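You operate a simulated robot arm through the tools that you are given. There is no shell and no other tool.

You run a simulated robot arm. Do the job below in one go: nothing can be reset, and whatever is moved stays where it is left.

Task
Change the glue pot and pump one dose into the black cup.
Fine: the pot on the dock is empty: white switch to CLOSED before lifting it, to OPEN once the full pot is on; the empty pot goes in the black tray; the cups stay put. Set down upright: glue pot.

Only the result counts: the job must be done as asked and must still hold three seconds after the hand-in. Knocking over, shifting, dropping, spilling or breaking anything else fails it.

Robot
A 5-joint arm with a two-finger parallel gripper, fixed in place. Base frame: the origin is at the foot of the arm, x ahead of it, y to its left, z up; the work surface is at about z = 0. Readings come in cm, degrees, newtons and seconds.
With the tool pointing down near the work surface it reaches from about 26 to 60 cm from the base axis. Its first joint turns from -66.0 to 66.0 degrees. The tool tilts only in the upright plane through the base axis and itself; it spins freely about its own axis. Payload 1.57 kg.
The TCP is the grasp point between the finger pads, 3 cm short of the fingertips. In the tool frame z runs along the fingers and y along their closing line. The gripper opens to 8 cm. The fingers are 1.7 cm wide and 1.2 cm thick; the gripper's body (4 by 8.2 cm) begins 8 cm behind the TCP.
Orientation is told as [roll, pitch, yaw] about the base's x, y, z axes, in that order, counted from this pose: with the fingers straight down and closing along the base's y, the tool's x points along the base's -x, its y along +y and its z along -z.

Tools
- The arm moves only by the tool drive_tool. Its argument "targets" is one flat list of numbers, 7 for each row, row after row: the turn, a rotation vector about the tool's x, y, z in degrees, then the shift along the tool's x, y, z in cm, then the opening, from 0 (shut) to 1 (fully open). In form: [wx, wy, wz, tx, ty, tz, fingers, wx, wy, wz, tx, ty, tz, fingers, ...]. A call has 1 to 20 rows; each row shifts and turns the commanded pose from where the row before left it, along the tool's axes as they then stand. Each row takes 0.2 s and may step no farther than 5 cm and 8.6 degrees from the row before; otherwise, or with a gripper value out of range, the whole call is refused. Where a pose cannot be reached the arm comes as near as it can. A force on the tool above 60 N (or 10 N above the force at the start of the call, whichever is more), or a blocked arm, ends the call early, and 0.2 s more pass. The fingers move at their own pace (about 15.3 cm/s each) and stop on an object; they squeeze with about 41 N. The grip force told is the motor's: it shows also when the fingers shut on nothing. Time passes only in rows, and 0.2 s behind the last, so rows that do not move let the fingers close. The reply holds the time, the measured pose of the TCP, the force on the tool along the base axes, the opening and the grip force, in the units named above and with some noise, with the torque about the TCP (base axes, N m) and any sound that the robot's microphone picked up.
- Cameras (640 x 400 px; columns grow to the right, rows downward): "scene" is fixed at [2.13, 37.62, 54.03]; the picture's right is [-0.90, -0.43, 0.00], its down [-0.18, 0.38, -0.91] and it looks along [0.40, -0.82, -0.42] (base axes); focal length 325 px, centre (320, 200). "wrist" rides on the gripper at [7.2, -0.7, -12.2] in the tool frame; the picture's right is [0.09, 1.00, 0.00], its down [-0.84, 0.08, -0.54] and it looks along [-0.54, 0.05, 0.84] (tool axes); focal length 238 px, centre (320, 200).
- get_image(camera): a new picture of that camera. The clock stands still meanwhile.
- point_at(camera, pixels): for up to 12 pixels [column, row] of the newest picture of that camera ("zoom" is the newest enlarged one), the place [x, y, z] in the base frame of the surface seen there, good to about 0.3 cm. The clock stands still meanwhile.
- enlarge(camera, box): a new picture of the part [left, top, right, bottom] of that camera's present view, enlarged. The clock stands still meanwhile.
- sign_off(): hands the job in; it is judged then, once.

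Unless the task says otherwise, let go and move clear before handing in.

The tools are called after ">>>" by a JSON object that holds its "method" and its "body". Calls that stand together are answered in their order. drive_tool: Moves the arm, as the interface text tells. Its arguments: {"type":"object","properties":{"targets":{"type":"array","items":{"type":"number"}}},"required":["targets"]} The other tools are called the same way: get_image (camera) takes a picture; point_at (camera, pixels) gives the place of the surface under pixels of a picture; enlarge (camera, box) takes an enlarged picture of a part of a camera's view; sign_off () hands the job in.

At the start:

```text
time_s: 0.0
tcp_pos: [30.07, -7.71, 40.6]
orientation: [0.0, 0.0, 0.0]
contact_force: [0.2, 0.4, -0.2]
ft_torque: [-0.02, -0.01, 0.01]
gripper_width: 7.98
gripper_force: 0.0
```

scene: 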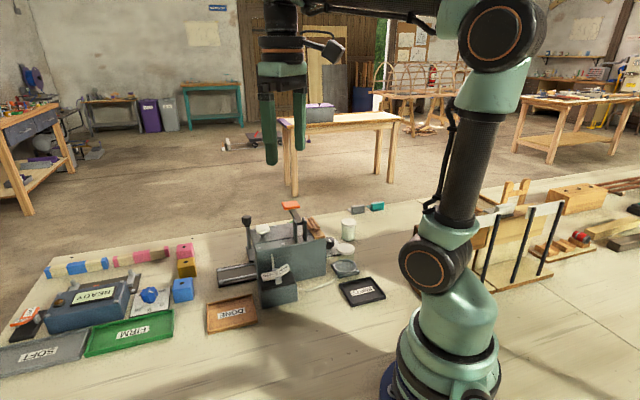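
wrist: 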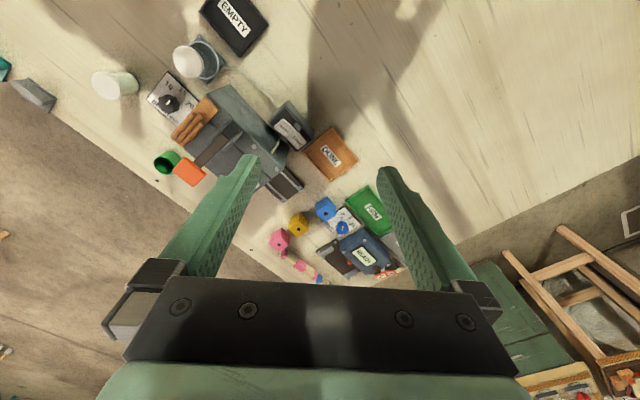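

The scene shows a station around (285,255) with black EMPTY tray at (362,291), and pots near (345,250); I need a closer look at these before moving.

>>> {"method": "enlarge", "body": {"camera": "scene", "box": [200, 180, 400, 320]}}

>>> {"method": "enlarge", "body": {"camera": "wrist", "box": [80, 0, 380, 220]}}

>>> {"method": "enlarge", "body": {"camera": "scene", "box": [0, 220, 220, 380]}}

```text
2.86 times, centred on (300, 250) of scene
```

zoom: 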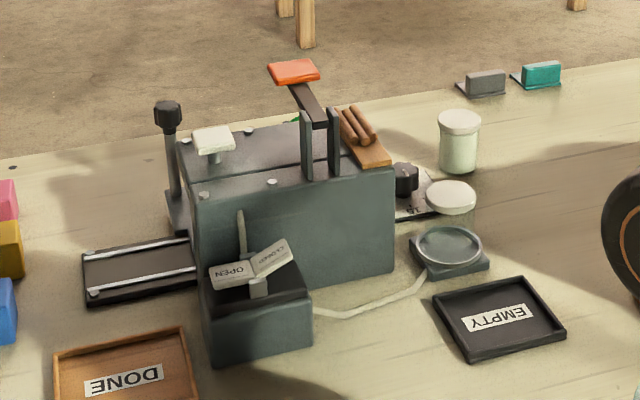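

```text
1.82 times, centred on (230, 110) of wrist
```

zoom: 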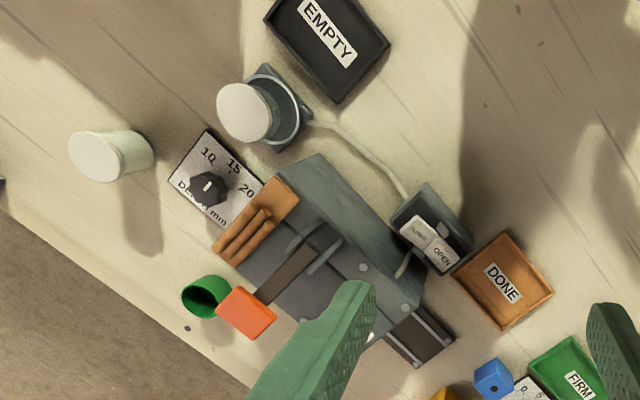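

```text
2.50 times, centred on (110, 300) of scene
```

zoom: 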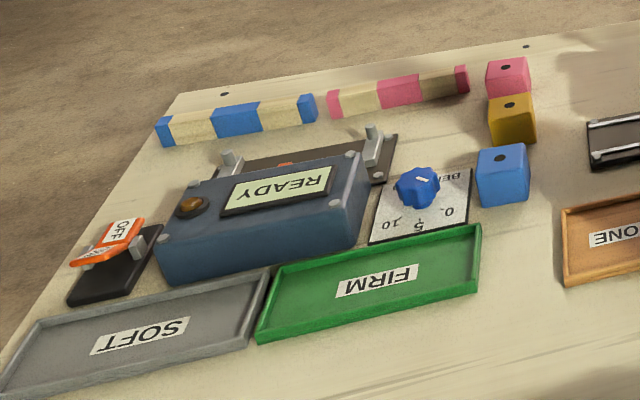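

The zooms show a dock ring with a white-lidded pot, a second white-lidded pot, an OPEN/CLOSED rocker and a green cup, but no black cup yet. I'll get coordinates of the key features.

>>> {"method": "get_image", "body": {"camera": "wrist"}}

>>> {"method": "point_at", "body": {"camera": "wrist", "pixels": [[235, 22], [187, 60], [205, 75], [105, 85], [125, 80], [168, 102], [195, 118], [166, 162], [189, 172], [285, 125], [298, 140], [331, 153]]}}

>>> {"method": "get_image", "body": {"camera": "scene"}}

>>> {"method": "point_at", "body": {"camera": "scene", "pixels": [[291, 205], [248, 219], [262, 228], [272, 272], [284, 268], [341, 248], [345, 268], [348, 224], [348, 238], [361, 290], [303, 235], [235, 275]]}}

```text
taken
```

wrist: 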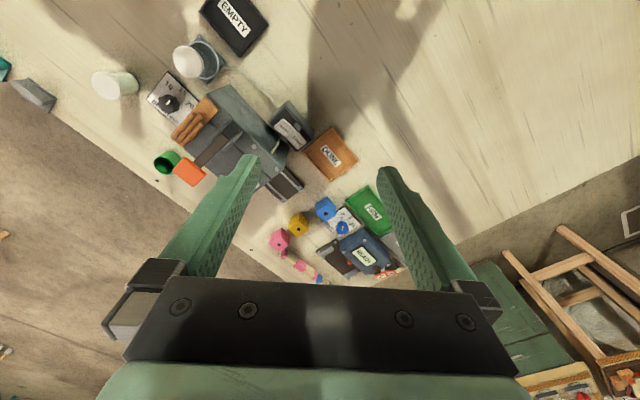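

```text
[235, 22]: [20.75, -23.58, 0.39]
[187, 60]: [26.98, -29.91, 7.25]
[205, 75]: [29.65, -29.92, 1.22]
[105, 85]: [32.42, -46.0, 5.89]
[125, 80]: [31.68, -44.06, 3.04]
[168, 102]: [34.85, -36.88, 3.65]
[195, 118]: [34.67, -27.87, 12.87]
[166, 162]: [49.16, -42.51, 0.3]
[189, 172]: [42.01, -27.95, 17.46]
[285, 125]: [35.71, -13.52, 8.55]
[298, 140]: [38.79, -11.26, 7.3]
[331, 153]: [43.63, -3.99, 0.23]
```

```text
taken
```

scene: 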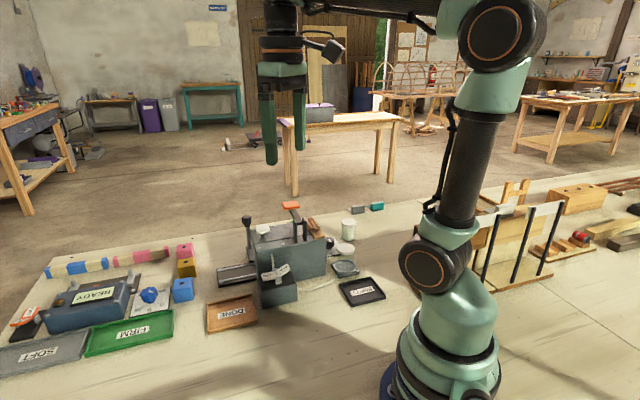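

```text
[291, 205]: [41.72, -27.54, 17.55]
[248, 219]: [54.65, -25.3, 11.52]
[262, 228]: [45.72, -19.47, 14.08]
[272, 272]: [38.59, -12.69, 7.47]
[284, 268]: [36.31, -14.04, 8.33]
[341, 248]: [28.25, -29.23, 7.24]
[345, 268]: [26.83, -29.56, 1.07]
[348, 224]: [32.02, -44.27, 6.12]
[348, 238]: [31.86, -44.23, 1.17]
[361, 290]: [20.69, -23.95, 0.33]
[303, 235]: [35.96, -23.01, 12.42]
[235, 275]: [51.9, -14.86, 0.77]
```

Pot lid on the dock is at about (27.5,-29.6,7.2), the full pot is at (32,-44.3), the rocker at (37.5,-13,8). No black cup is visible yet, so I'll move the wrist camera high over the right side to look behind the machine.

>>> {"method": "drive_tool", "body": {"targets": [0, 0, 0, 0, -5, 0, 1, 0, 0, 0, 0, -5, 0, 1, 0, 0, 0, 0, -5, 0, 1, 0, 0, 0, 0, -5, 0, 1, 0, 0, 0, 0, -4, 0, 1, 0, 0, 0, 0, 0, 0, 1]}}

>>> {"method": "get_image", "body": {"camera": "wrist"}}

>>> {"method": "get_image", "body": {"camera": "scene"}}

```text
time_s: 1.4
tcp_pos: [30.05, -31.77, 40.65]
orientation: [0.0, 0.0, -0.1]
contact_force: [-0.4, 0.9, -0.7]
ft_torque: [0.01, 0.0, 0.01]
gripper_width: 8.0
gripper_force: 0.1
```

```text
taken
```

wrist: 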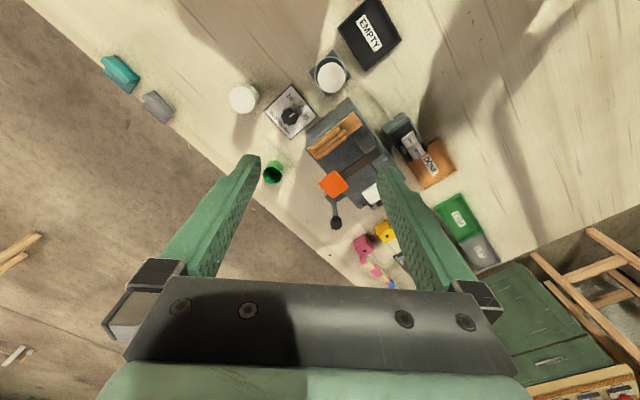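

```text
taken
```

scene: 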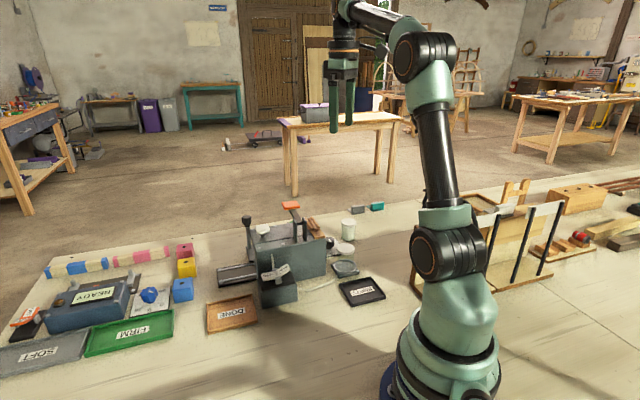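

From here the machine's far side is partly seen; I'll enlarge the area around the green cup (273,172) and the orange pad (333,183).

>>> {"method": "enlarge", "body": {"camera": "wrist", "box": [220, 40, 420, 280]}}

>>> {"method": "enlarge", "body": {"camera": "wrist", "box": [250, 130, 380, 240]}}

>>> {"method": "enlarge", "body": {"camera": "scene", "box": [230, 190, 340, 310]}}

```text
1.67 times, centred on (320, 160) of wrist
```

zoom: 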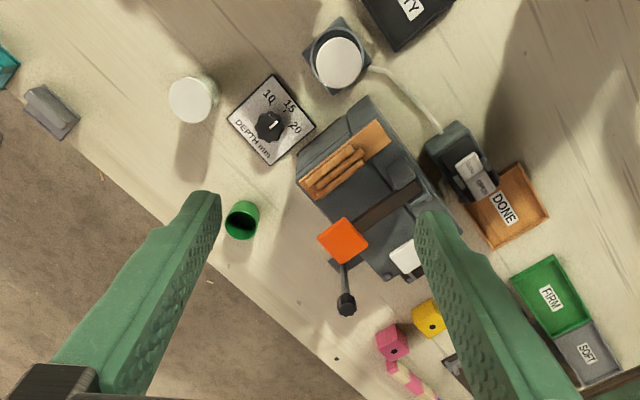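

```text
3.64 times, centred on (315, 185) of wrist
```

zoom: 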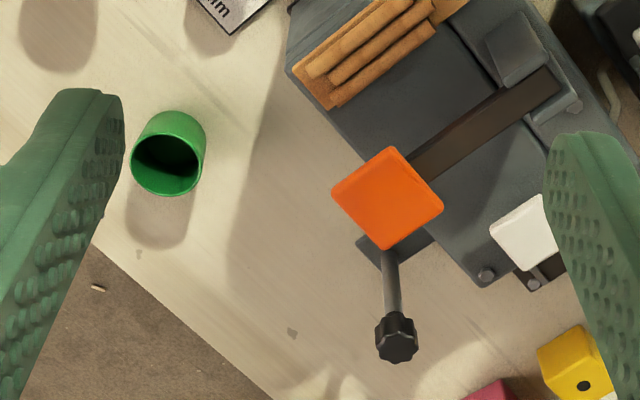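

```text
3.33 times, centred on (285, 250) of scene
```

zoom: 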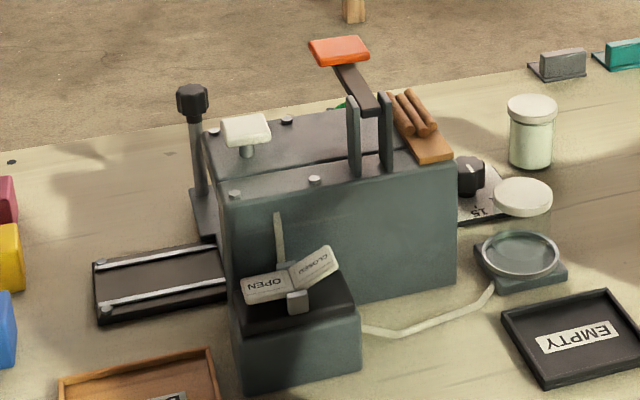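

The green cup is at zoom (168,152), the orange lever pad and white button are on the machine, and there is still no black cup in view. I'll spin the tool so the wrist camera can look back from the far side of the machine.

>>> {"method": "drive_tool", "body": {"targets": [0, 0, 8.5, 0, 0, 0, 1, 0, 0, 8.5, 0, 0, 0, 1, 0, 0, 8.5, 0, 0, 0, 1, 0, 0, 8.5, 0, 0, 0, 1, 0, 0, 8.5, 0, 0, 0, 1, 0, 0, 8.5, 0, 0, 0, 1, 0, 0, 8.5, 0, 0, 0, 1, 0, 0, 8.5, 0, 0, 0, 1, 0, 0, 8.5, 0, 0, 0, 1, 0, 0, 8.5, 0, 0, 0, 1, 0, 0, 8.5, 0, 0, 0, 1, 0, 0, 8.5, 0, 0, 0, 1, 0, 0, 8.5, 0, 0, 0, 1, 0, 0, 8.5, 0, 0, 0, 1, 0, 0, 8.5, 0, 0, 0, 1, 0, 0, 8.5, 0, 0, 0, 1, 0, 0, 8.5, 0, 0, 0, 1, 0, 0, 0, 0, 0, 0, 1]}}

>>> {"method": "get_image", "body": {"camera": "wrist"}}

```text
time_s: 5.2
tcp_pos: [30.26, -31.71, 40.61]
orientation: [0.1, 0.0, -144.5]
contact_force: [0.3, -0.3, -0.2]
ft_torque: [0.02, 0.03, 0.03]
gripper_width: 7.99
gripper_force: 0.0
```

```text
taken
```

wrist: 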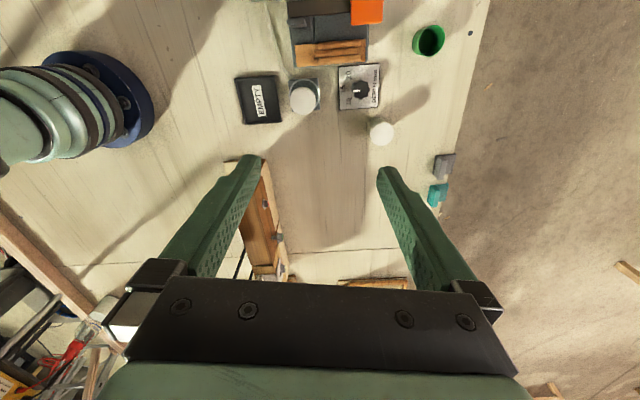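

The tool yaw is now -144.5° and the view is aligned with the bench edge. I'll turn 90° further and move out so that the camera looks back at the machine's far side.

>>> {"method": "drive_tool", "body": {"targets": [0, 0, 8.2, 0, 0, 0, 1, 0, 0, 8.2, 0, 0, 0, 1, 0, 0, 8.2, 0, 0, 0, 1, 0, 0, 8.2, 0, 0, 0, 1, 0, 0, 8.2, 0, 0, 0, 1, 0, 0, 8.2, 0, 0, 0, 1, 0, 0, 8.2, 0, 0, 0, 1, 0, 0, 8.2, 0, 0, 0, 1, 0, 0, 8.2, 0, 0, 0, 1, 0, 0, 8.2, 0, 0, 0, 1, 0, 0, 8, 0, 0, 0, 1, 0, 0, 0, 2.3, -3.25, 0, 1, 0, 0, 0, 2.3, -3.25, 0, 1, 0, 0, 0, 2.3, -3.25, 0, 1, 0, 0, 0, 2.3, -3.25, 0, 1, 0, 0, 0, 0, 0, 0, 1]}}

>>> {"method": "get_image", "body": {"camera": "wrist"}}

```text
time_s: 8.6
tcp_pos: [23.98, -43.69, 40.54]
orientation: [0.0, -0.2, 126.3]
contact_force: [0.8, 0.2, -0.3]
ft_torque: [-0.01, -0.01, 0.02]
gripper_width: 8.01
gripper_force: 0.0
out of reach, approached as far as the arm can: row 10, 11, 12, 13, 14, 15
```

```text
taken
```

wrist: 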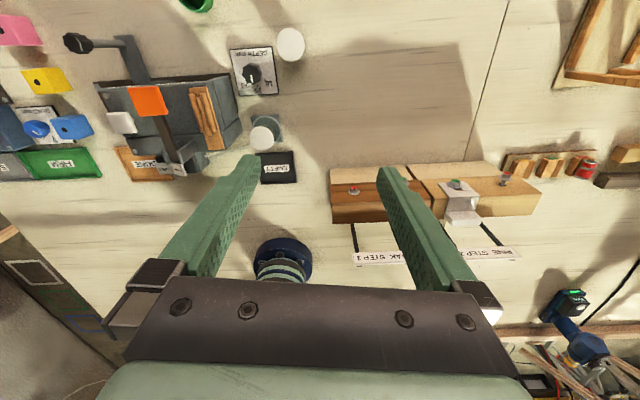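

The spin joint hit its limit and the arm went to (24,-43.7); still, the machine's far side shows at upper left of this picture (150,90). Enlarging it.

>>> {"method": "enlarge", "body": {"camera": "wrist", "box": [30, 0, 330, 190]}}

>>> {"method": "get_image", "body": {"camera": "scene"}}

```text
2.11 times, centred on (180, 95) of wrist
```

zoom: 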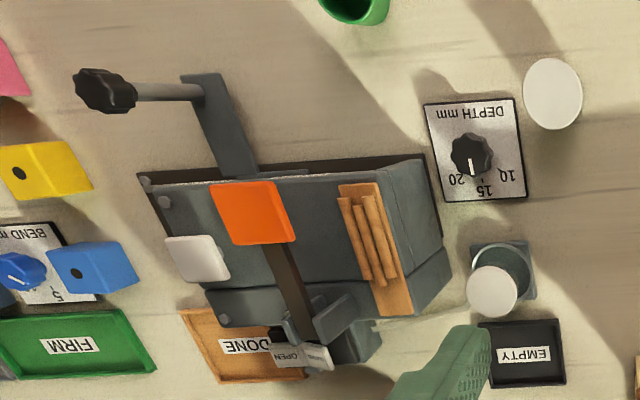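

```text
taken
```

scene: 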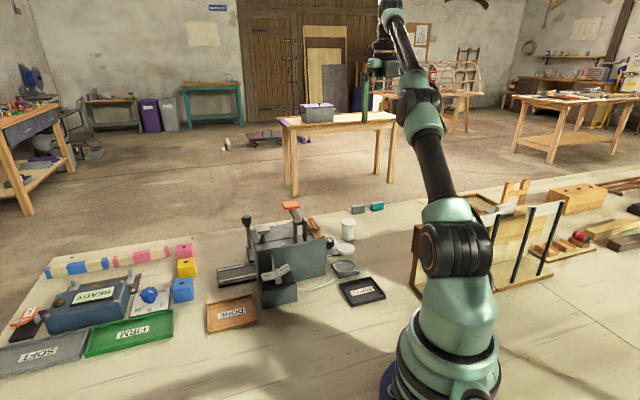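

No black cup visible on this side either. I'll check the rest of the bench in both cameras, including the dark thing at scene (635,208).

>>> {"method": "enlarge", "body": {"camera": "scene", "box": [440, 160, 640, 310]}}

>>> {"method": "enlarge", "body": {"camera": "wrist", "box": [320, 60, 640, 290]}}

>>> {"method": "enlarge", "body": {"camera": "scene", "box": [240, 200, 320, 250]}}

```text
2.67 times, centred on (540, 235) of scene
```

zoom: 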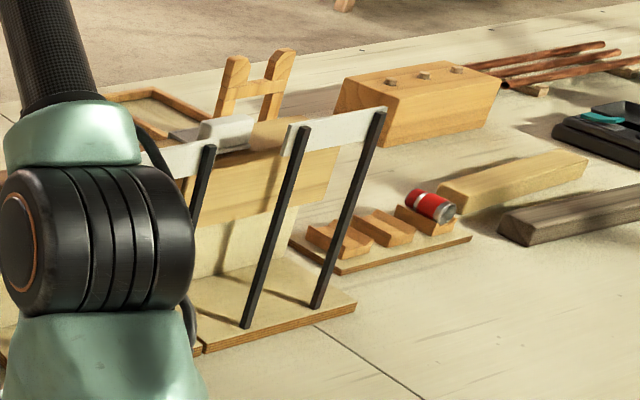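

```text
1.74 times, centred on (480, 175) of wrist
```

zoom: 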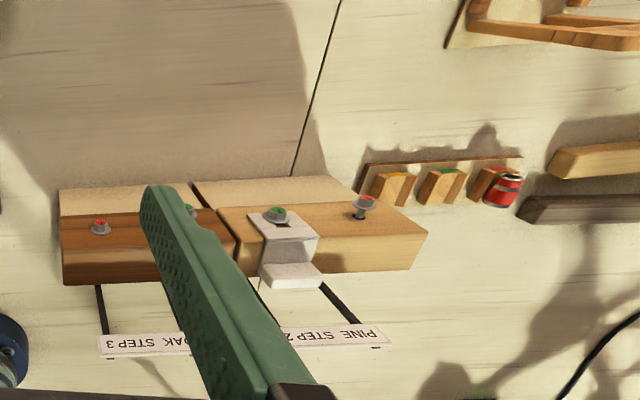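

```text
8.00 times, centred on (280, 225) of scene
```

zoom: 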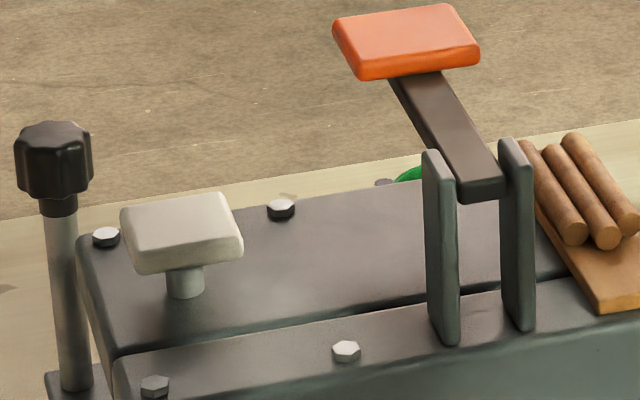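

In the zoom a small grey thing beside the green rim at (383,183) peeks over the machine. I'll locate it and other parts.

>>> {"method": "point_at", "body": {"camera": "zoom", "pixels": [[382, 182], [410, 175], [405, 50], [180, 225], [55, 150], [480, 190], [430, 170], [515, 160], [100, 240], [280, 208], [75, 380], [345, 350]]}}

>>> {"method": "drive_tool", "body": {"targets": [0, 0, -8.5, 0, 0, 0, 1, 0, 0, -8.5, 0, 0, 0, 1, 0, 0, -8.5, 0, 0, 0, 1, 0, 0, -8.5, 0, 0, 0, 1, 0, 0, 0, 0, 0, 0, 1]}}

```text
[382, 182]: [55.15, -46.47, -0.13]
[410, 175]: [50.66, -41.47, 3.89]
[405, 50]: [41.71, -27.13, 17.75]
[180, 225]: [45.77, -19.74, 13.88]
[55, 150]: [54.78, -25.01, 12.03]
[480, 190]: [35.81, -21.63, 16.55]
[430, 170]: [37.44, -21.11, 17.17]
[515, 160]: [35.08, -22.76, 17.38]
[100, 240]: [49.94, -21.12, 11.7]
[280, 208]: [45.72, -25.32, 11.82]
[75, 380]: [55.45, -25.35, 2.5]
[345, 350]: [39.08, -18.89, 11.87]
```

```text
time_s: 9.8
tcp_pos: [24.07, -43.78, 40.47]
orientation: [0.1, 0.1, 159.5]
contact_force: [-0.3, 0.6, 0.2]
ft_torque: [0.01, 0.0, 0.0]
gripper_width: 8.0
gripper_force: 0.2
```

The grey thing is beyond the bench edge at floor, so no cup. The commanded pose is back in step with the arm; now moving the camera to about (52,-36) looking back at the machine.

>>> {"method": "drive_tool", "body": {"targets": [0, 0, 0, 3.24, -3.3, 0, 1, 0, 0, 0, 3.24, -3.3, 0, 1, 0, 0, 0, 3.24, -3.3, 0, 1, 0, 0, 0, 3.24, -3.3, 0, 1, 0, 0, 0, 3.24, -3.3, 0, 1, 0, 0, 0, 0, 0, 0, 1]}}

>>> {"method": "get_image", "body": {"camera": "wrist"}}

```text
time_s: 11.2
tcp_pos: [41.0, -31.28, 37.67]
orientation: [0.0, 0.0, 159.5]
contact_force: [0.3, -0.3, 0.2]
ft_torque: [-0.01, 0.03, 0.03]
gripper_width: 8.0
gripper_force: 0.1
out of reach, approached as far as the arm can: row 1, 2, 3, 4, 5
```

```text
taken
```

wrist: 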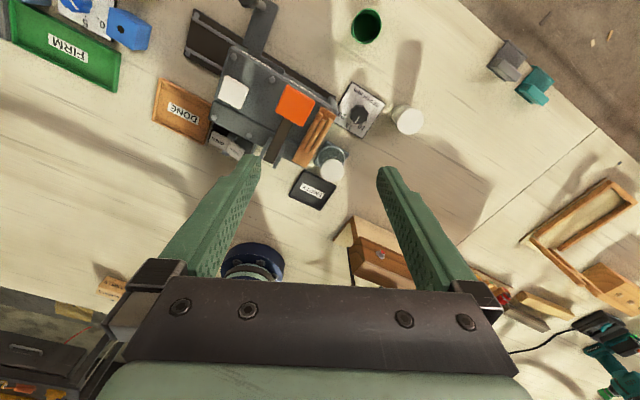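

The camera now sits beyond the machine; enlarging the area around the orange pad (295,103) and green cup (366,25).

>>> {"method": "enlarge", "body": {"camera": "wrist", "box": [180, 0, 440, 180]}}

```text
2.22 times, centred on (310, 90) of wrist
```

zoom: 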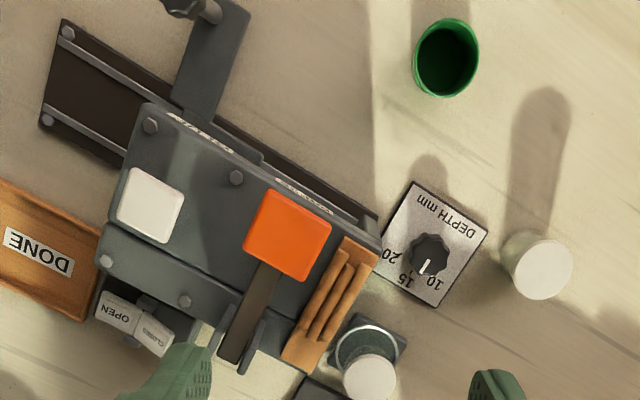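

The labels on the machine's far edge suggest outlets there; I need a lower look. I'll go down to z≈28 while moving outward past the orange pad, toward (47,-36).

>>> {"method": "drive_tool", "body": {"targets": [0, 0, 0, 0, 0, 4.8, 1, 0, 0, 0, 0, 0, 4.8, 1, 0, 0, 0, 3.6, 1.15, 0, 1, 0, 0, 0, 3.7, 1.15, 0, 1, 0, 0, 0, 0, 0, 4.5, 1, 0, 0, 0, 0, 0, 4.5, 1, 0, 0, 0, 0, 0, 0, 1]}}

>>> {"method": "get_image", "body": {"camera": "wrist"}}

>>> {"method": "get_image", "body": {"camera": "scene"}}

```text
time_s: 12.8
tcp_pos: [46.83, -35.84, 18.75]
orientation: [0.0, 0.0, 159.4]
contact_force: [0.7, -0.3, -0.3]
ft_torque: [0.0, 0.0, 0.02]
gripper_width: 8.01
gripper_force: 0.1
out of reach, approached as far as the arm can: row 4, 5, 6
```

```text
taken
```

wrist: 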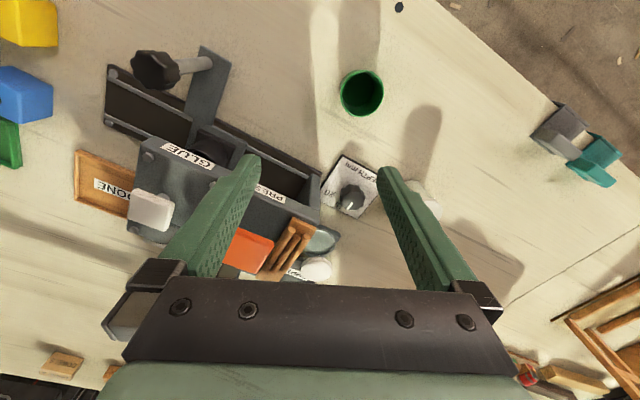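

```text
taken
```

scene: 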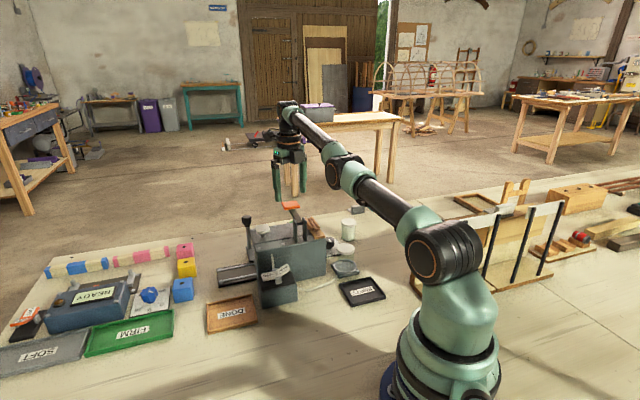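

>>> {"method": "enlarge", "body": {"camera": "wrist", "box": [90, 40, 340, 230]}}

```text
2.11 times, centred on (215, 135) of wrist
```

zoom: 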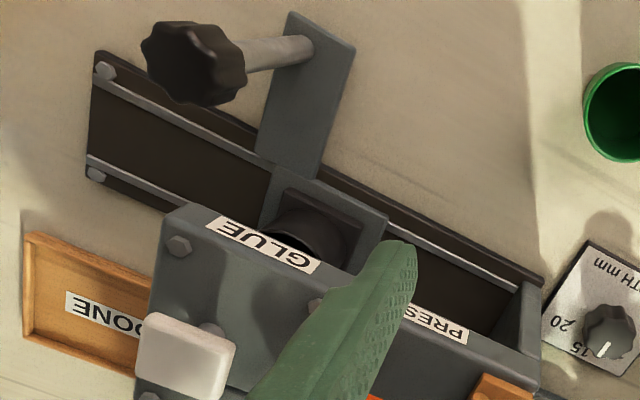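

The far side shows a rail carriage with a black cup under the "GLUE" label (zoom (305,235)), next to a "PRESS" station; the white button sits over GLUE. I'll measure these points.

>>> {"method": "point_at", "body": {"camera": "zoom", "pixels": [[305, 230], [300, 205], [345, 205], [265, 245], [185, 350], [190, 60], [435, 325], [315, 150], [125, 300], [610, 320], [380, 225], [275, 205]]}}

>>> {"method": "drive_tool", "body": {"targets": [0, 0, 0, 0, 0, 3, 1, 0, 0, 0, 0, 0, 3, 1, 0, 0, 0, 0, 0, 0, 1]}}

>>> {"method": "enlarge", "body": {"camera": "wrist", "box": [60, 30, 310, 230]}}

```text
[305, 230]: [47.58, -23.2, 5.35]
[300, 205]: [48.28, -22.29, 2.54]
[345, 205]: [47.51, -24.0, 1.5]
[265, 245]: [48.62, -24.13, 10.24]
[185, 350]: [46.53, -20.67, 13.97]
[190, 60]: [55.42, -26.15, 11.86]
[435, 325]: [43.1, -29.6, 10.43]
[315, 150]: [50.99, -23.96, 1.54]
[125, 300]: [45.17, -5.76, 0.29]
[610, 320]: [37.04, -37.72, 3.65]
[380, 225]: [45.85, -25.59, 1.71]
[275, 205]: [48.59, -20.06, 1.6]
```

```text
time_s: 13.6
tcp_pos: [47.52, -36.55, 12.76]
orientation: [-0.1, -0.1, 159.5]
contact_force: [-1.0, -0.2, -0.4]
ft_torque: [-0.01, 0.01, 0.0]
gripper_width: 7.99
gripper_force: 0.0
out of reach, approached as far as the arm can: row 1, 2
```

```text
2.00 times, centred on (185, 130) of wrist
```

zoom: 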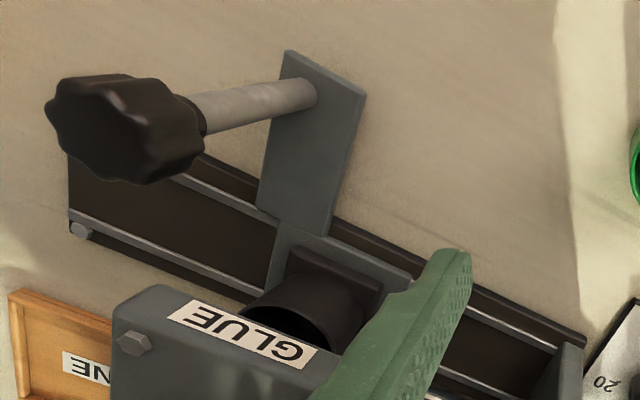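

The black cup sits in the carriage under GLUE, aligned with the white pump button, so nothing needs shifting there. I'll rise clear and turn the tool back toward yaw -54.5 (bench-aligned), then head for the switch.

>>> {"method": "drive_tool", "body": {"targets": [0, 0, 0, 0, 0, -4, 1, 0, 0, 0, -0.5, 0, -4, 1, 0, 0, 0, -1, 0, -4, 1, 0, 0, 0, -1, 0, -4, 1, 0, 0, 0, -3, 0, -1, 1, 0, 0, -8.5, 0, 0, 0, 1, 0, 0, -8.5, 0, 0, 0, 1, 0, 0, -8.5, 0, 0, 0, 1, 0, 0, -8.5, 0, 0, 0, 1, 0, 0, -8.5, 0, 0, 0, 1, 0, 0, -8.5, 0, 0, 0, 1, 0, 0, -8.5, 0, 0, 0, 1, 0, 0, -8.5, 0, 0, 0, 1, 0, 0, 0, 0, 0, 0, 1]}}

```text
time_s: 16.6
tcp_pos: [41.44, -33.88, 29.47]
orientation: [0.1, 0.0, -132.4]
contact_force: [0.2, -0.5, -0.1]
ft_torque: [0.0, -0.01, 0.06]
gripper_width: 8.03
gripper_force: 0.0
out of reach, approached as far as the arm can: row 1, 2, 4
```

At (41.4,-33.9,29.5), yaw -132. Turning the rest to -55° and moving above the switch box area.

>>> {"method": "drive_tool", "body": {"targets": [0, 0, -8.6, 0, 0, 0, 1, 0, 0, -8.6, 0, 0, 0, 1, 0, 0, -8.6, 0, 0, 0, 1, 0, 0, -8.6, 0, 0, 0, 1, 0, 0, -8.6, 0, 0, 0, 1, 0, 0, -8.6, 0, 0, 0, 1, 0, 0, -8.6, 0, 0, 0, 1, 0, 0, -8.6, 0, 0, 0, 1, 0, 0, -8.6, 0, 0, 0, 1, 0, 0, 0, 4, 1.28, 0, 1, 0, 0, 0, 4, 1.28, 0, 1, 0, 0, 0, 4, 1.28, 0, 1, 0, 0, 0, 4, 1.28, 0, 1, 0, 0, 0, 4, 1.28, 0, 1, 0, 0, 0, 4, 1.28, 0, 1, 0, 0, 0, 0, 0, 0, 0]}}

>>> {"method": "get_image", "body": {"camera": "wrist"}}

>>> {"method": "enlarge", "body": {"camera": "scene", "box": [250, 240, 310, 310]}}

```text
time_s: 20.0
tcp_pos: [33.85, -9.7, 29.34]
orientation: [0.0, 0.0, -55.1]
contact_force: [-0.4, 0.7, 0.2]
ft_torque: [0.01, 0.01, -0.03]
gripper_width: 0.02
gripper_force: 21.3
```

```text
taken
```

wrist: 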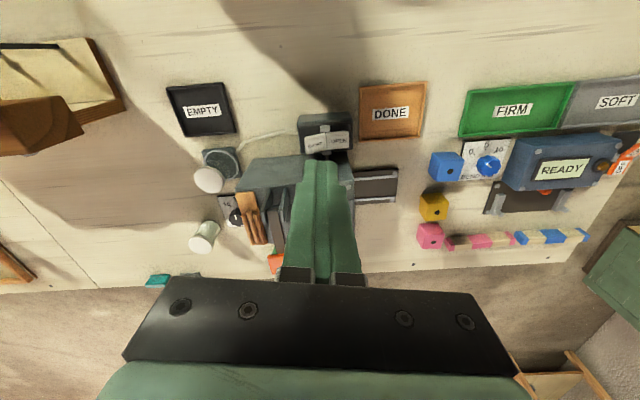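

```text
5.71 times, centred on (280, 275) of scene
```

zoom: 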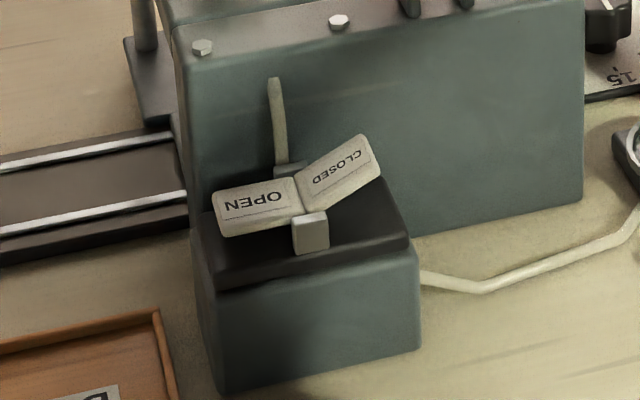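

The rocker's OPEN side is down (zoom (258,205)) and its CLOSED side up (340,175). I'll measure the rocker's points in both views.

>>> {"method": "point_at", "body": {"camera": "zoom", "pixels": [[225, 210], [258, 205], [290, 198], [310, 190], [340, 173], [368, 160], [372, 178], [345, 150], [308, 232], [400, 240], [222, 270], [280, 120]]}}

>>> {"method": "enlarge", "body": {"camera": "wrist", "box": [270, 90, 380, 190]}}

```text
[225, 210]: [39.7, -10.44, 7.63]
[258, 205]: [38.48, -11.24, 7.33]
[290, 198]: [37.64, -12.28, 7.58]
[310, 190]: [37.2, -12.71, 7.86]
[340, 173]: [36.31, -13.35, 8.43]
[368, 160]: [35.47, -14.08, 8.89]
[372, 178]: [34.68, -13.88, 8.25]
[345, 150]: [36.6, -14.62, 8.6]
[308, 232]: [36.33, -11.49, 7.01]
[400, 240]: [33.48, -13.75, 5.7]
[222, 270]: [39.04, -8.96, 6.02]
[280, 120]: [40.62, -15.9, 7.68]
```

```text
4.00 times, centred on (325, 140) of wrist
```

zoom: 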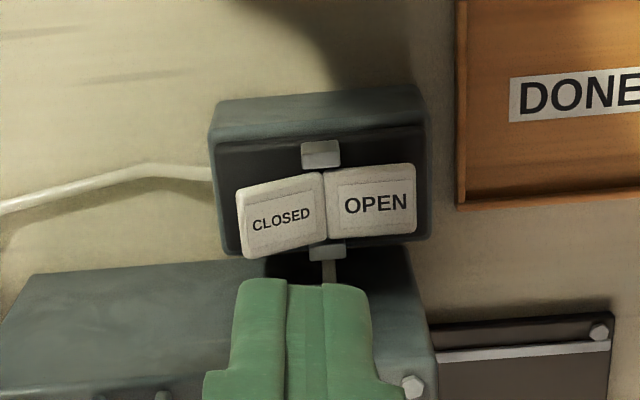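

CLOSED end is about (35.6,-13.8,8.6), pivot (37.5,-12.4). I'll move the closed fingers above (35.7,-13.7) and down to tip height ~11.

>>> {"method": "drive_tool", "body": {"targets": [0, 0, 0, -2.17, -0.39, 0, 0, 0, 0, 0, -2.17, -0.39, 0, 0, 0, 0, 0, 0, 0, 4, 0, 0, 0, 0, 0, 0, 4, 0, 0, 0, 0, 0, 0, 4, 0, 0, 0, 0, 0, 0, 3.3, 0, 0, 0, 0, 0, 0, 0, 0]}}

>>> {"method": "get_image", "body": {"camera": "wrist"}}

>>> {"method": "enlarge", "body": {"camera": "scene", "box": [240, 220, 320, 310]}}

```text
time_s: 21.6
tcp_pos: [35.79, -13.83, 13.99]
orientation: [0.1, 0.0, -55.2]
contact_force: [-0.8, -0.4, -0.2]
ft_torque: [-0.02, 0.03, 0.01]
gripper_width: 0.0
gripper_force: 21.1
```

```text
taken
```

wrist: 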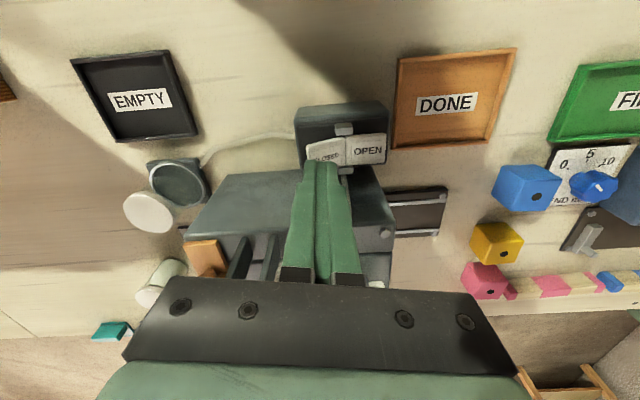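

```text
4.44 times, centred on (280, 265) of scene
```

zoom: 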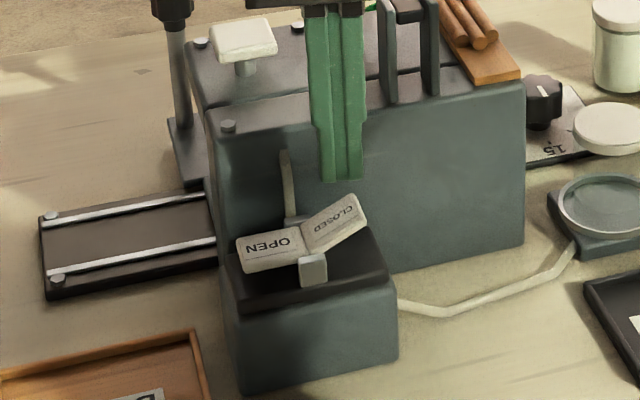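

Fingertips project straight onto the CLOSED paddle. Pressing down gently.

>>> {"method": "drive_tool", "body": {"targets": [0, 0, 0, 0, 0, 2, 0, 0, 0, 0, 0, 0, 0.6, 0, 0, 0, 0, 0, 0, 0.5, 0, 0, 0, 0, 0, 0, 0.4, 0, 0, 0, 0, 0, 0, 0.3, 0, 0, 0, 0, 0, 0, 0, 0]}}

>>> {"method": "enlarge", "body": {"camera": "scene", "box": [240, 220, 320, 310]}}

```text
time_s: 23.0
tcp_pos: [35.91, -13.73, 10.46]
orientation: [0.0, 0.0, -55.1]
contact_force: [-18.3, 5.7, 51.3]
ft_torque: [0.37, 0.49, 0.06]
gripper_width: 0.02
gripper_force: 20.9
```

```text
4.44 times, centred on (280, 265) of scene
```

zoom: 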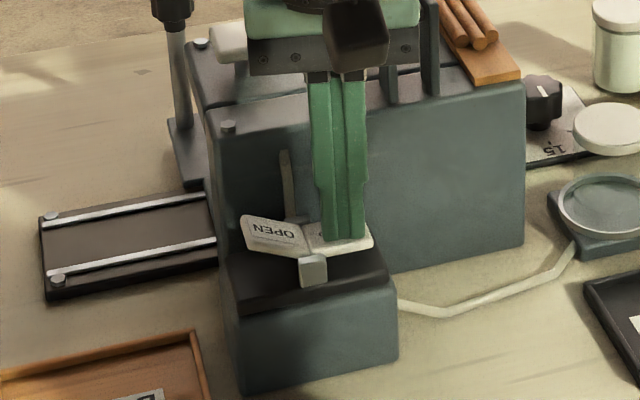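

The rocker flipped: OPEN is now raised (zoom (272,232)) with 51 N on the tool. Backing straight up and checking that it stays.

>>> {"method": "drive_tool", "body": {"targets": [0, 0, 0, 0, 0, -2, 0, 0, 0, 0, 0, 0, -4, 0, 0, 0, 0, 0, 0, -4, 0, 0, 0, 0, 0, 0, -4, 0, 0, 0, 0, 4, 0, -2, 0, 0, 0, 0, 0, 0, 0, 0]}}

>>> {"method": "enlarge", "body": {"camera": "scene", "box": [250, 240, 310, 310]}}

>>> {"method": "get_image", "body": {"camera": "wrist"}}

>>> {"method": "enlarge", "body": {"camera": "scene", "box": [310, 205, 400, 315]}}

```text
time_s: 24.4
tcp_pos: [33.51, -10.56, 26.37]
orientation: [0.0, 0.0, -55.1]
contact_force: [-0.7, -0.3, 0.3]
ft_torque: [-0.02, 0.03, 0.01]
gripper_width: 0.01
gripper_force: 21.5
```

```text
5.71 times, centred on (280, 275) of scene
```

zoom: 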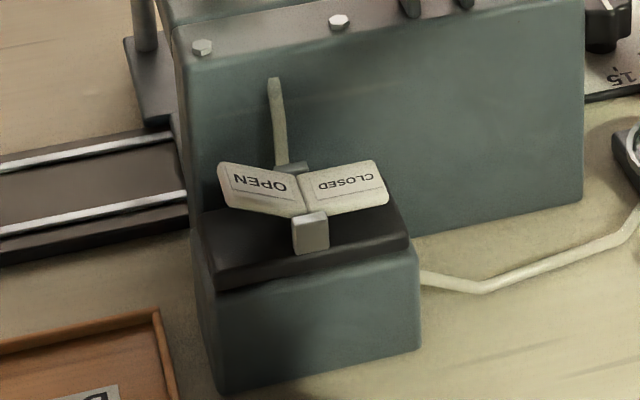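

```text
taken
```

wrist: 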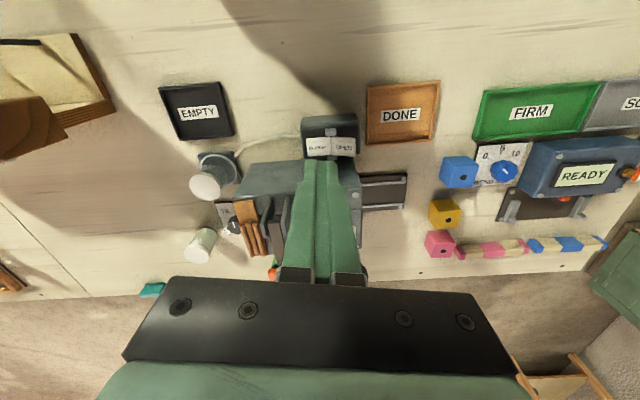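

```text
3.64 times, centred on (355, 260) of scene
```

zoom: 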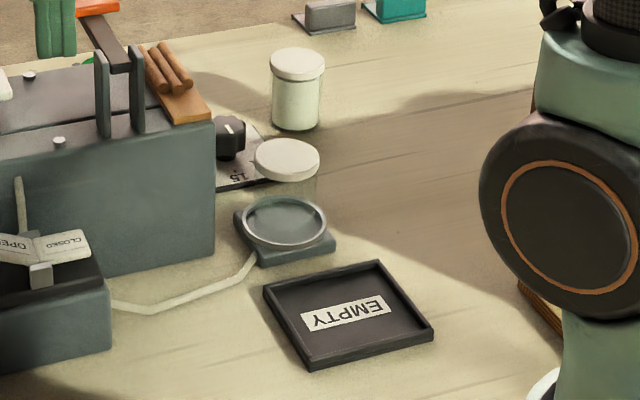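

The switch stays at CLOSED. The empty pot is transparent with its lid at zoom (287,158) above the dock ring (285,222); measuring lid, ring, tray and full pot.

>>> {"method": "point_at", "body": {"camera": "zoom", "pixels": [[258, 158], [317, 160], [287, 141], [287, 174], [287, 184], [246, 222], [325, 222], [285, 200], [285, 247], [273, 64], [322, 66], [298, 50]]}}

>>> {"method": "point_at", "body": {"camera": "scene", "pixels": [[338, 286], [361, 277], [385, 297], [360, 305], [345, 292], [380, 290], [350, 240], [352, 232], [341, 263], [345, 275]]}}

>>> {"method": "enlarge", "body": {"camera": "scene", "box": [325, 215, 365, 285]}}

```text
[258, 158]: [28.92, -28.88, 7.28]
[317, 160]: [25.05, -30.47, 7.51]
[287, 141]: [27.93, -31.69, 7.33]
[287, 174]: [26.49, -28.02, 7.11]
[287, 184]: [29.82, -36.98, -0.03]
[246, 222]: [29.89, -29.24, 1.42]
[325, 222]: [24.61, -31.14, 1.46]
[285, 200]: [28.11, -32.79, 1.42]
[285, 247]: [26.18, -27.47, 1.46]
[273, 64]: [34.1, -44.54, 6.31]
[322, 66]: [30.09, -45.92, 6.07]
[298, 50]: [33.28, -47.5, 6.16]
```

```text
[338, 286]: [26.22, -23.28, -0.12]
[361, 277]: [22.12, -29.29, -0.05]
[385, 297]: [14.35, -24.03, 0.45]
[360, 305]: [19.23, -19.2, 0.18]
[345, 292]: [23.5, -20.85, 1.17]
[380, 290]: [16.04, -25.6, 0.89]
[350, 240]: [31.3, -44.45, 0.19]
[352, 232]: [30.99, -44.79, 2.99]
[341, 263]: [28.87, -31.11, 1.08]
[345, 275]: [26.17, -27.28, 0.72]
```

```text
5.71 times, centred on (345, 250) of scene
```

zoom: 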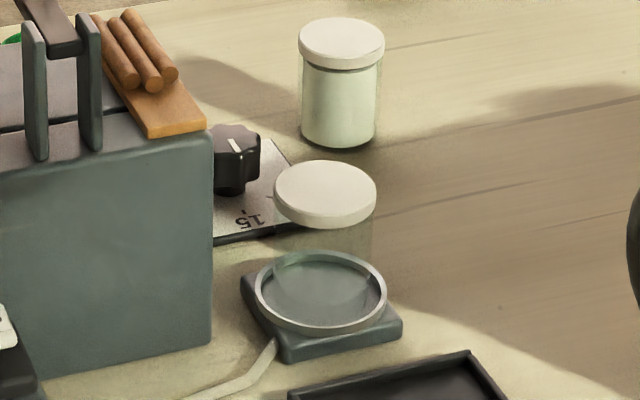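

Empty pot lid centre ≈(27.1,-29.8), top z 7.3, diameter ≈4.2; dock ring centre ≈(27.2,-30.1), full pot ≈(32.2,-45.3), tray ≈(20.7,-23.9). I'll turn to yaw 35.5 (closing away from the machine), open, and hover over the dock.

>>> {"method": "drive_tool", "body": {"targets": [0, 0, -8.24, 0, 0, 0, 0.85, 0, 0, -8.24, 0, 0, 0, 0.85, 0, 0, -8.24, 0, 0, 0, 0.85, 0, 0, -8.24, 0, 0, 0, 0.85, 0, 0, -8.24, 0, 0, 0, 0.85, 0, 0, -8.24, 0, 0, 0, 0.85, 0, 0, -8.24, 0, 0, 0, 0.85, 0, 0, -8.24, 0, 0, 0, 0.85, 0, 0, -8.24, 0, 0, 0, 0.85, 0, 0, -8.24, 0, 0, 0, 0.85, 0, 0, -8.24, 0, 0, 0, 0.85, 0, 0, 0, 3.28, -2.4, 0, 0.85, 0, 0, 0, 3.28, -2.4, 0, 0.85, 0, 0, 0, 3.28, -2.4, 0, 0.85, 0, 0, 0, 3.28, -2.4, 0, 0.85, 0, 0, 0, 3.28, -2.4, 0, 0.85, 0, 0, 0, 0, 0, 0, 0.85]}}

>>> {"method": "get_image", "body": {"camera": "wrist"}}

>>> {"method": "get_image", "body": {"camera": "scene"}}

```text
time_s: 28.0
tcp_pos: [27.1, -29.94, 26.42]
orientation: [0.0, 0.0, 35.7]
contact_force: [0.3, -0.4, -0.1]
ft_torque: [0.0, -0.01, 0.0]
gripper_width: 6.81
gripper_force: 0.1
```

```text
taken
```

wrist: 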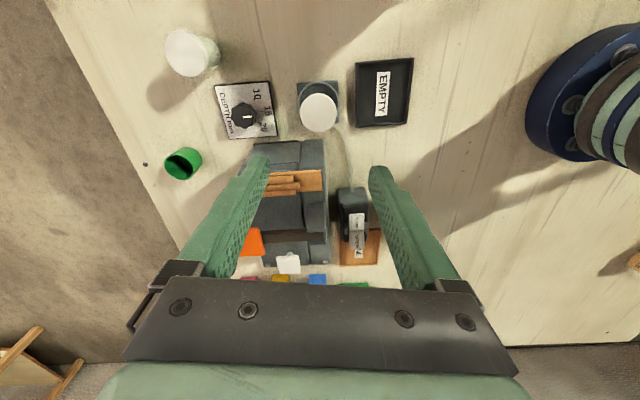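

```text
taken
```

scene: 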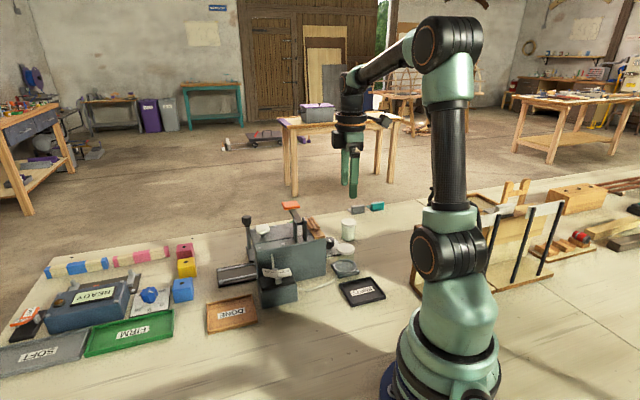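

Hovering over the dock; measuring pot lid (319,112), tray and full pot edges from this view.

>>> {"method": "enlarge", "body": {"camera": "wrist", "box": [150, 10, 430, 180]}}

>>> {"method": "point_at", "body": {"camera": "wrist", "pixels": [[319, 112], [302, 112], [336, 112], [319, 96], [319, 128], [383, 93], [357, 63], [412, 62], [407, 123], [357, 126], [187, 52], [168, 50]]}}

```text
2.29 times, centred on (290, 95) of wrist
```

zoom: 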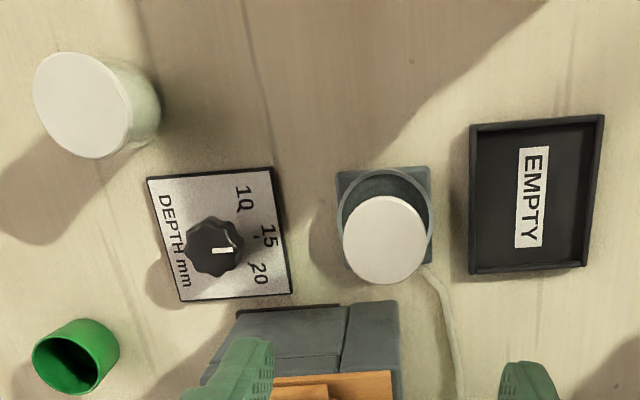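

```text
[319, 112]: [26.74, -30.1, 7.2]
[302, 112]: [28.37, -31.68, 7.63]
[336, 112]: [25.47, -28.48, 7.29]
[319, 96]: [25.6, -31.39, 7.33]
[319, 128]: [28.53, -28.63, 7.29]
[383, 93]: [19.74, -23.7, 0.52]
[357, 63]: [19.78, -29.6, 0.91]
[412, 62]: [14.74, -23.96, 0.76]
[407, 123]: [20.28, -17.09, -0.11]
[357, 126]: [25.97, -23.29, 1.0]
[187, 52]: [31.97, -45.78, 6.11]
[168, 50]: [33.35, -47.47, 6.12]
```

Lid centre averages (27.0,-29.95), matching the TCP. Descending to z 6.2 and closing on the lid.

>>> {"method": "drive_tool", "body": {"targets": [0, 0, 0, 0, 0, 4.5, 0.85, 0, 0, 0, 0, 0, 4.5, 0.85, 0, 0, 0, 0, 0, 4.5, 0.85, 0, 0, 0, 0, 0, 4, 0.85, 0, 0, 0, 0, 0, 1.6, 0.85, 0, 0, 0, 0, 0, 1.1, 0.85, 0, 0, 0, 0, 0, 0, 0.85]}}

>>> {"method": "get_image", "body": {"camera": "wrist"}}

>>> {"method": "enlarge", "body": {"camera": "scene", "box": [310, 205, 400, 315]}}

```text
time_s: 29.6
tcp_pos: [27.23, -29.93, 6.19]
orientation: [0.0, 0.0, 35.4]
contact_force: [-0.3, 0.5, -0.6]
ft_torque: [-0.01, 0.02, 0.03]
gripper_width: 6.8
gripper_force: 0.1
```

```text
taken
```

wrist: 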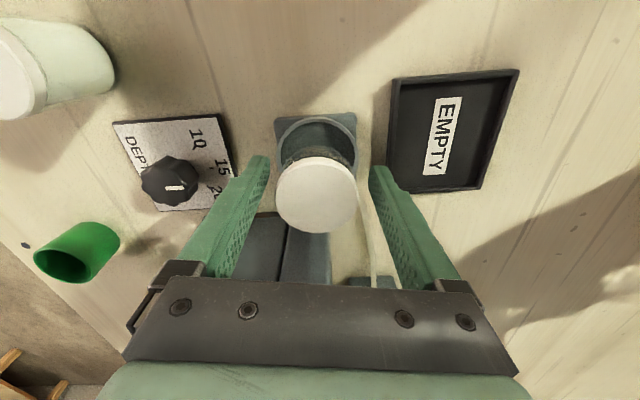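

```text
3.64 times, centred on (355, 260) of scene
```

zoom: 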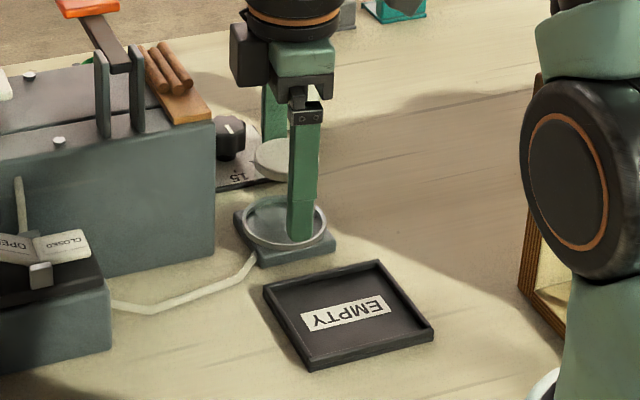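

The lid (316,195) lies where the grasp point projects (321,~198), fingers clear on both sides. Closing.

>>> {"method": "drive_tool", "body": {"targets": [0, 0, 0, 0, 0, 0, 0.6, 0, 0, 0, 0, 0, 0, 0.3, 0, 0, 0, 0, 0, 0, 0.3, 0, 0, 0, 0, 0, 0, 0.3]}}

>>> {"method": "get_image", "body": {"camera": "wrist"}}

```text
time_s: 30.6
tcp_pos: [27.05, -29.99, 6.06]
orientation: [-0.1, 0.1, 35.5]
contact_force: [0.0, -0.7, 0.0]
ft_torque: [-0.01, 0.01, 0.01]
gripper_width: 4.51
gripper_force: 40.8
```

```text
taken
```

wrist: 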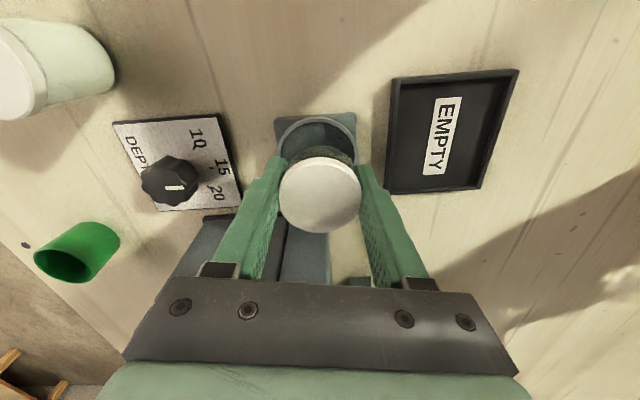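

Gripped at 4.5 cm with 41 N. Lifting straight up.

>>> {"method": "drive_tool", "body": {"targets": [0, 0, 0, 0, 0, -1, 0.3, 0, 0, 0, 0, 0, -2, 0.3, 0, 0, 0, 0, 0, -3, 0.3, 0, 0, 0, 0, 0, -2, 0.3, 0, 0, 0, 0, 0, 0, 0.3]}}

>>> {"method": "enlarge", "body": {"camera": "scene", "box": [310, 195, 400, 315]}}

>>> {"method": "get_image", "body": {"camera": "wrist"}}

```text
time_s: 31.8
tcp_pos: [27.11, -29.79, 14.26]
orientation: [0.1, -0.1, 35.5]
contact_force: [-0.4, 0.3, -0.4]
ft_torque: [0.0, -0.02, 0.0]
gripper_width: 4.49
gripper_force: 40.9
```

```text
3.33 times, centred on (355, 255) of scene
```

zoom: 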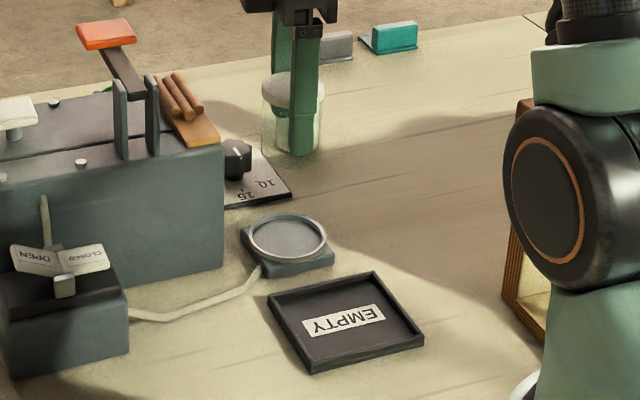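

```text
taken
```

wrist: 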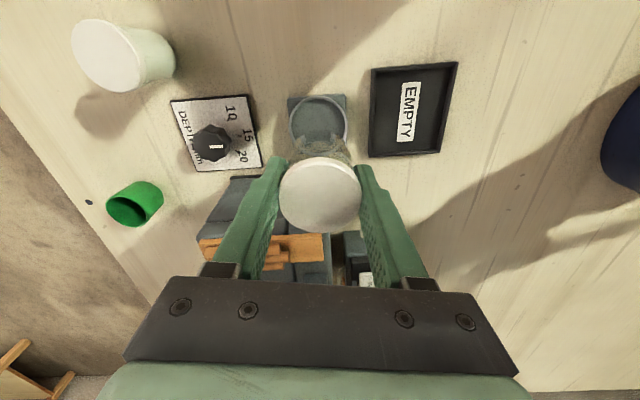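

The pot is held upright and the dock ring is now clear at zoom (287,238); measuring ring and tray precisely, then moving over the tray.

>>> {"method": "point_at", "body": {"camera": "zoom", "pixels": [[247, 237], [327, 237], [287, 214], [287, 261], [287, 238], [270, 297], [374, 272], [423, 343], [314, 371], [345, 322]]}}

>>> {"method": "drive_tool", "body": {"targets": [0, 0, 0, 0.89, 3.05, 0, 0.3, 0, 0, 0, 0.45, 3.05, 0, 0.3, 0, 0, 0, 0.44, 3.05, 0, 0.3, 0, 0, 0, 0, 0, 0, 0.3]}}

>>> {"method": "get_image", "body": {"camera": "wrist"}}

>>> {"method": "enlarge", "body": {"camera": "scene", "box": [310, 195, 400, 315]}}

```text
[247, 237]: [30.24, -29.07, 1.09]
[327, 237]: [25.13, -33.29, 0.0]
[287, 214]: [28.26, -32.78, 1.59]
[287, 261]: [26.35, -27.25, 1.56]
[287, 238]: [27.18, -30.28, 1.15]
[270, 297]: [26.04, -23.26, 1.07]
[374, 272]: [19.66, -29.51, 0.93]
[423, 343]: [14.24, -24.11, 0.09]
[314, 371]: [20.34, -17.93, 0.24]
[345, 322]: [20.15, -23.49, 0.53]
```

```text
time_s: 32.8
tcp_pos: [20.27, -23.41, 14.11]
orientation: [0.0, -0.1, 35.4]
contact_force: [0.1, 0.1, -0.3]
ft_torque: [-0.02, -0.01, 0.03]
gripper_width: 4.52
gripper_force: 41.2
```

```text
taken
```

wrist: 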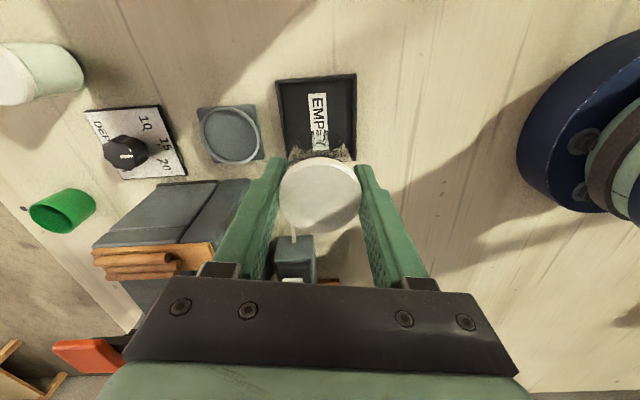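

```text
3.33 times, centred on (355, 255) of scene
```

zoom: 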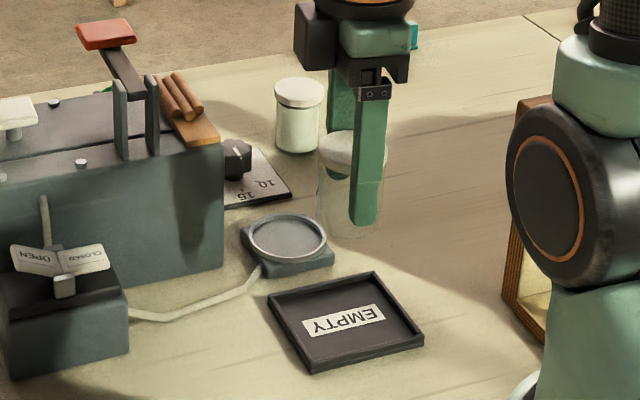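

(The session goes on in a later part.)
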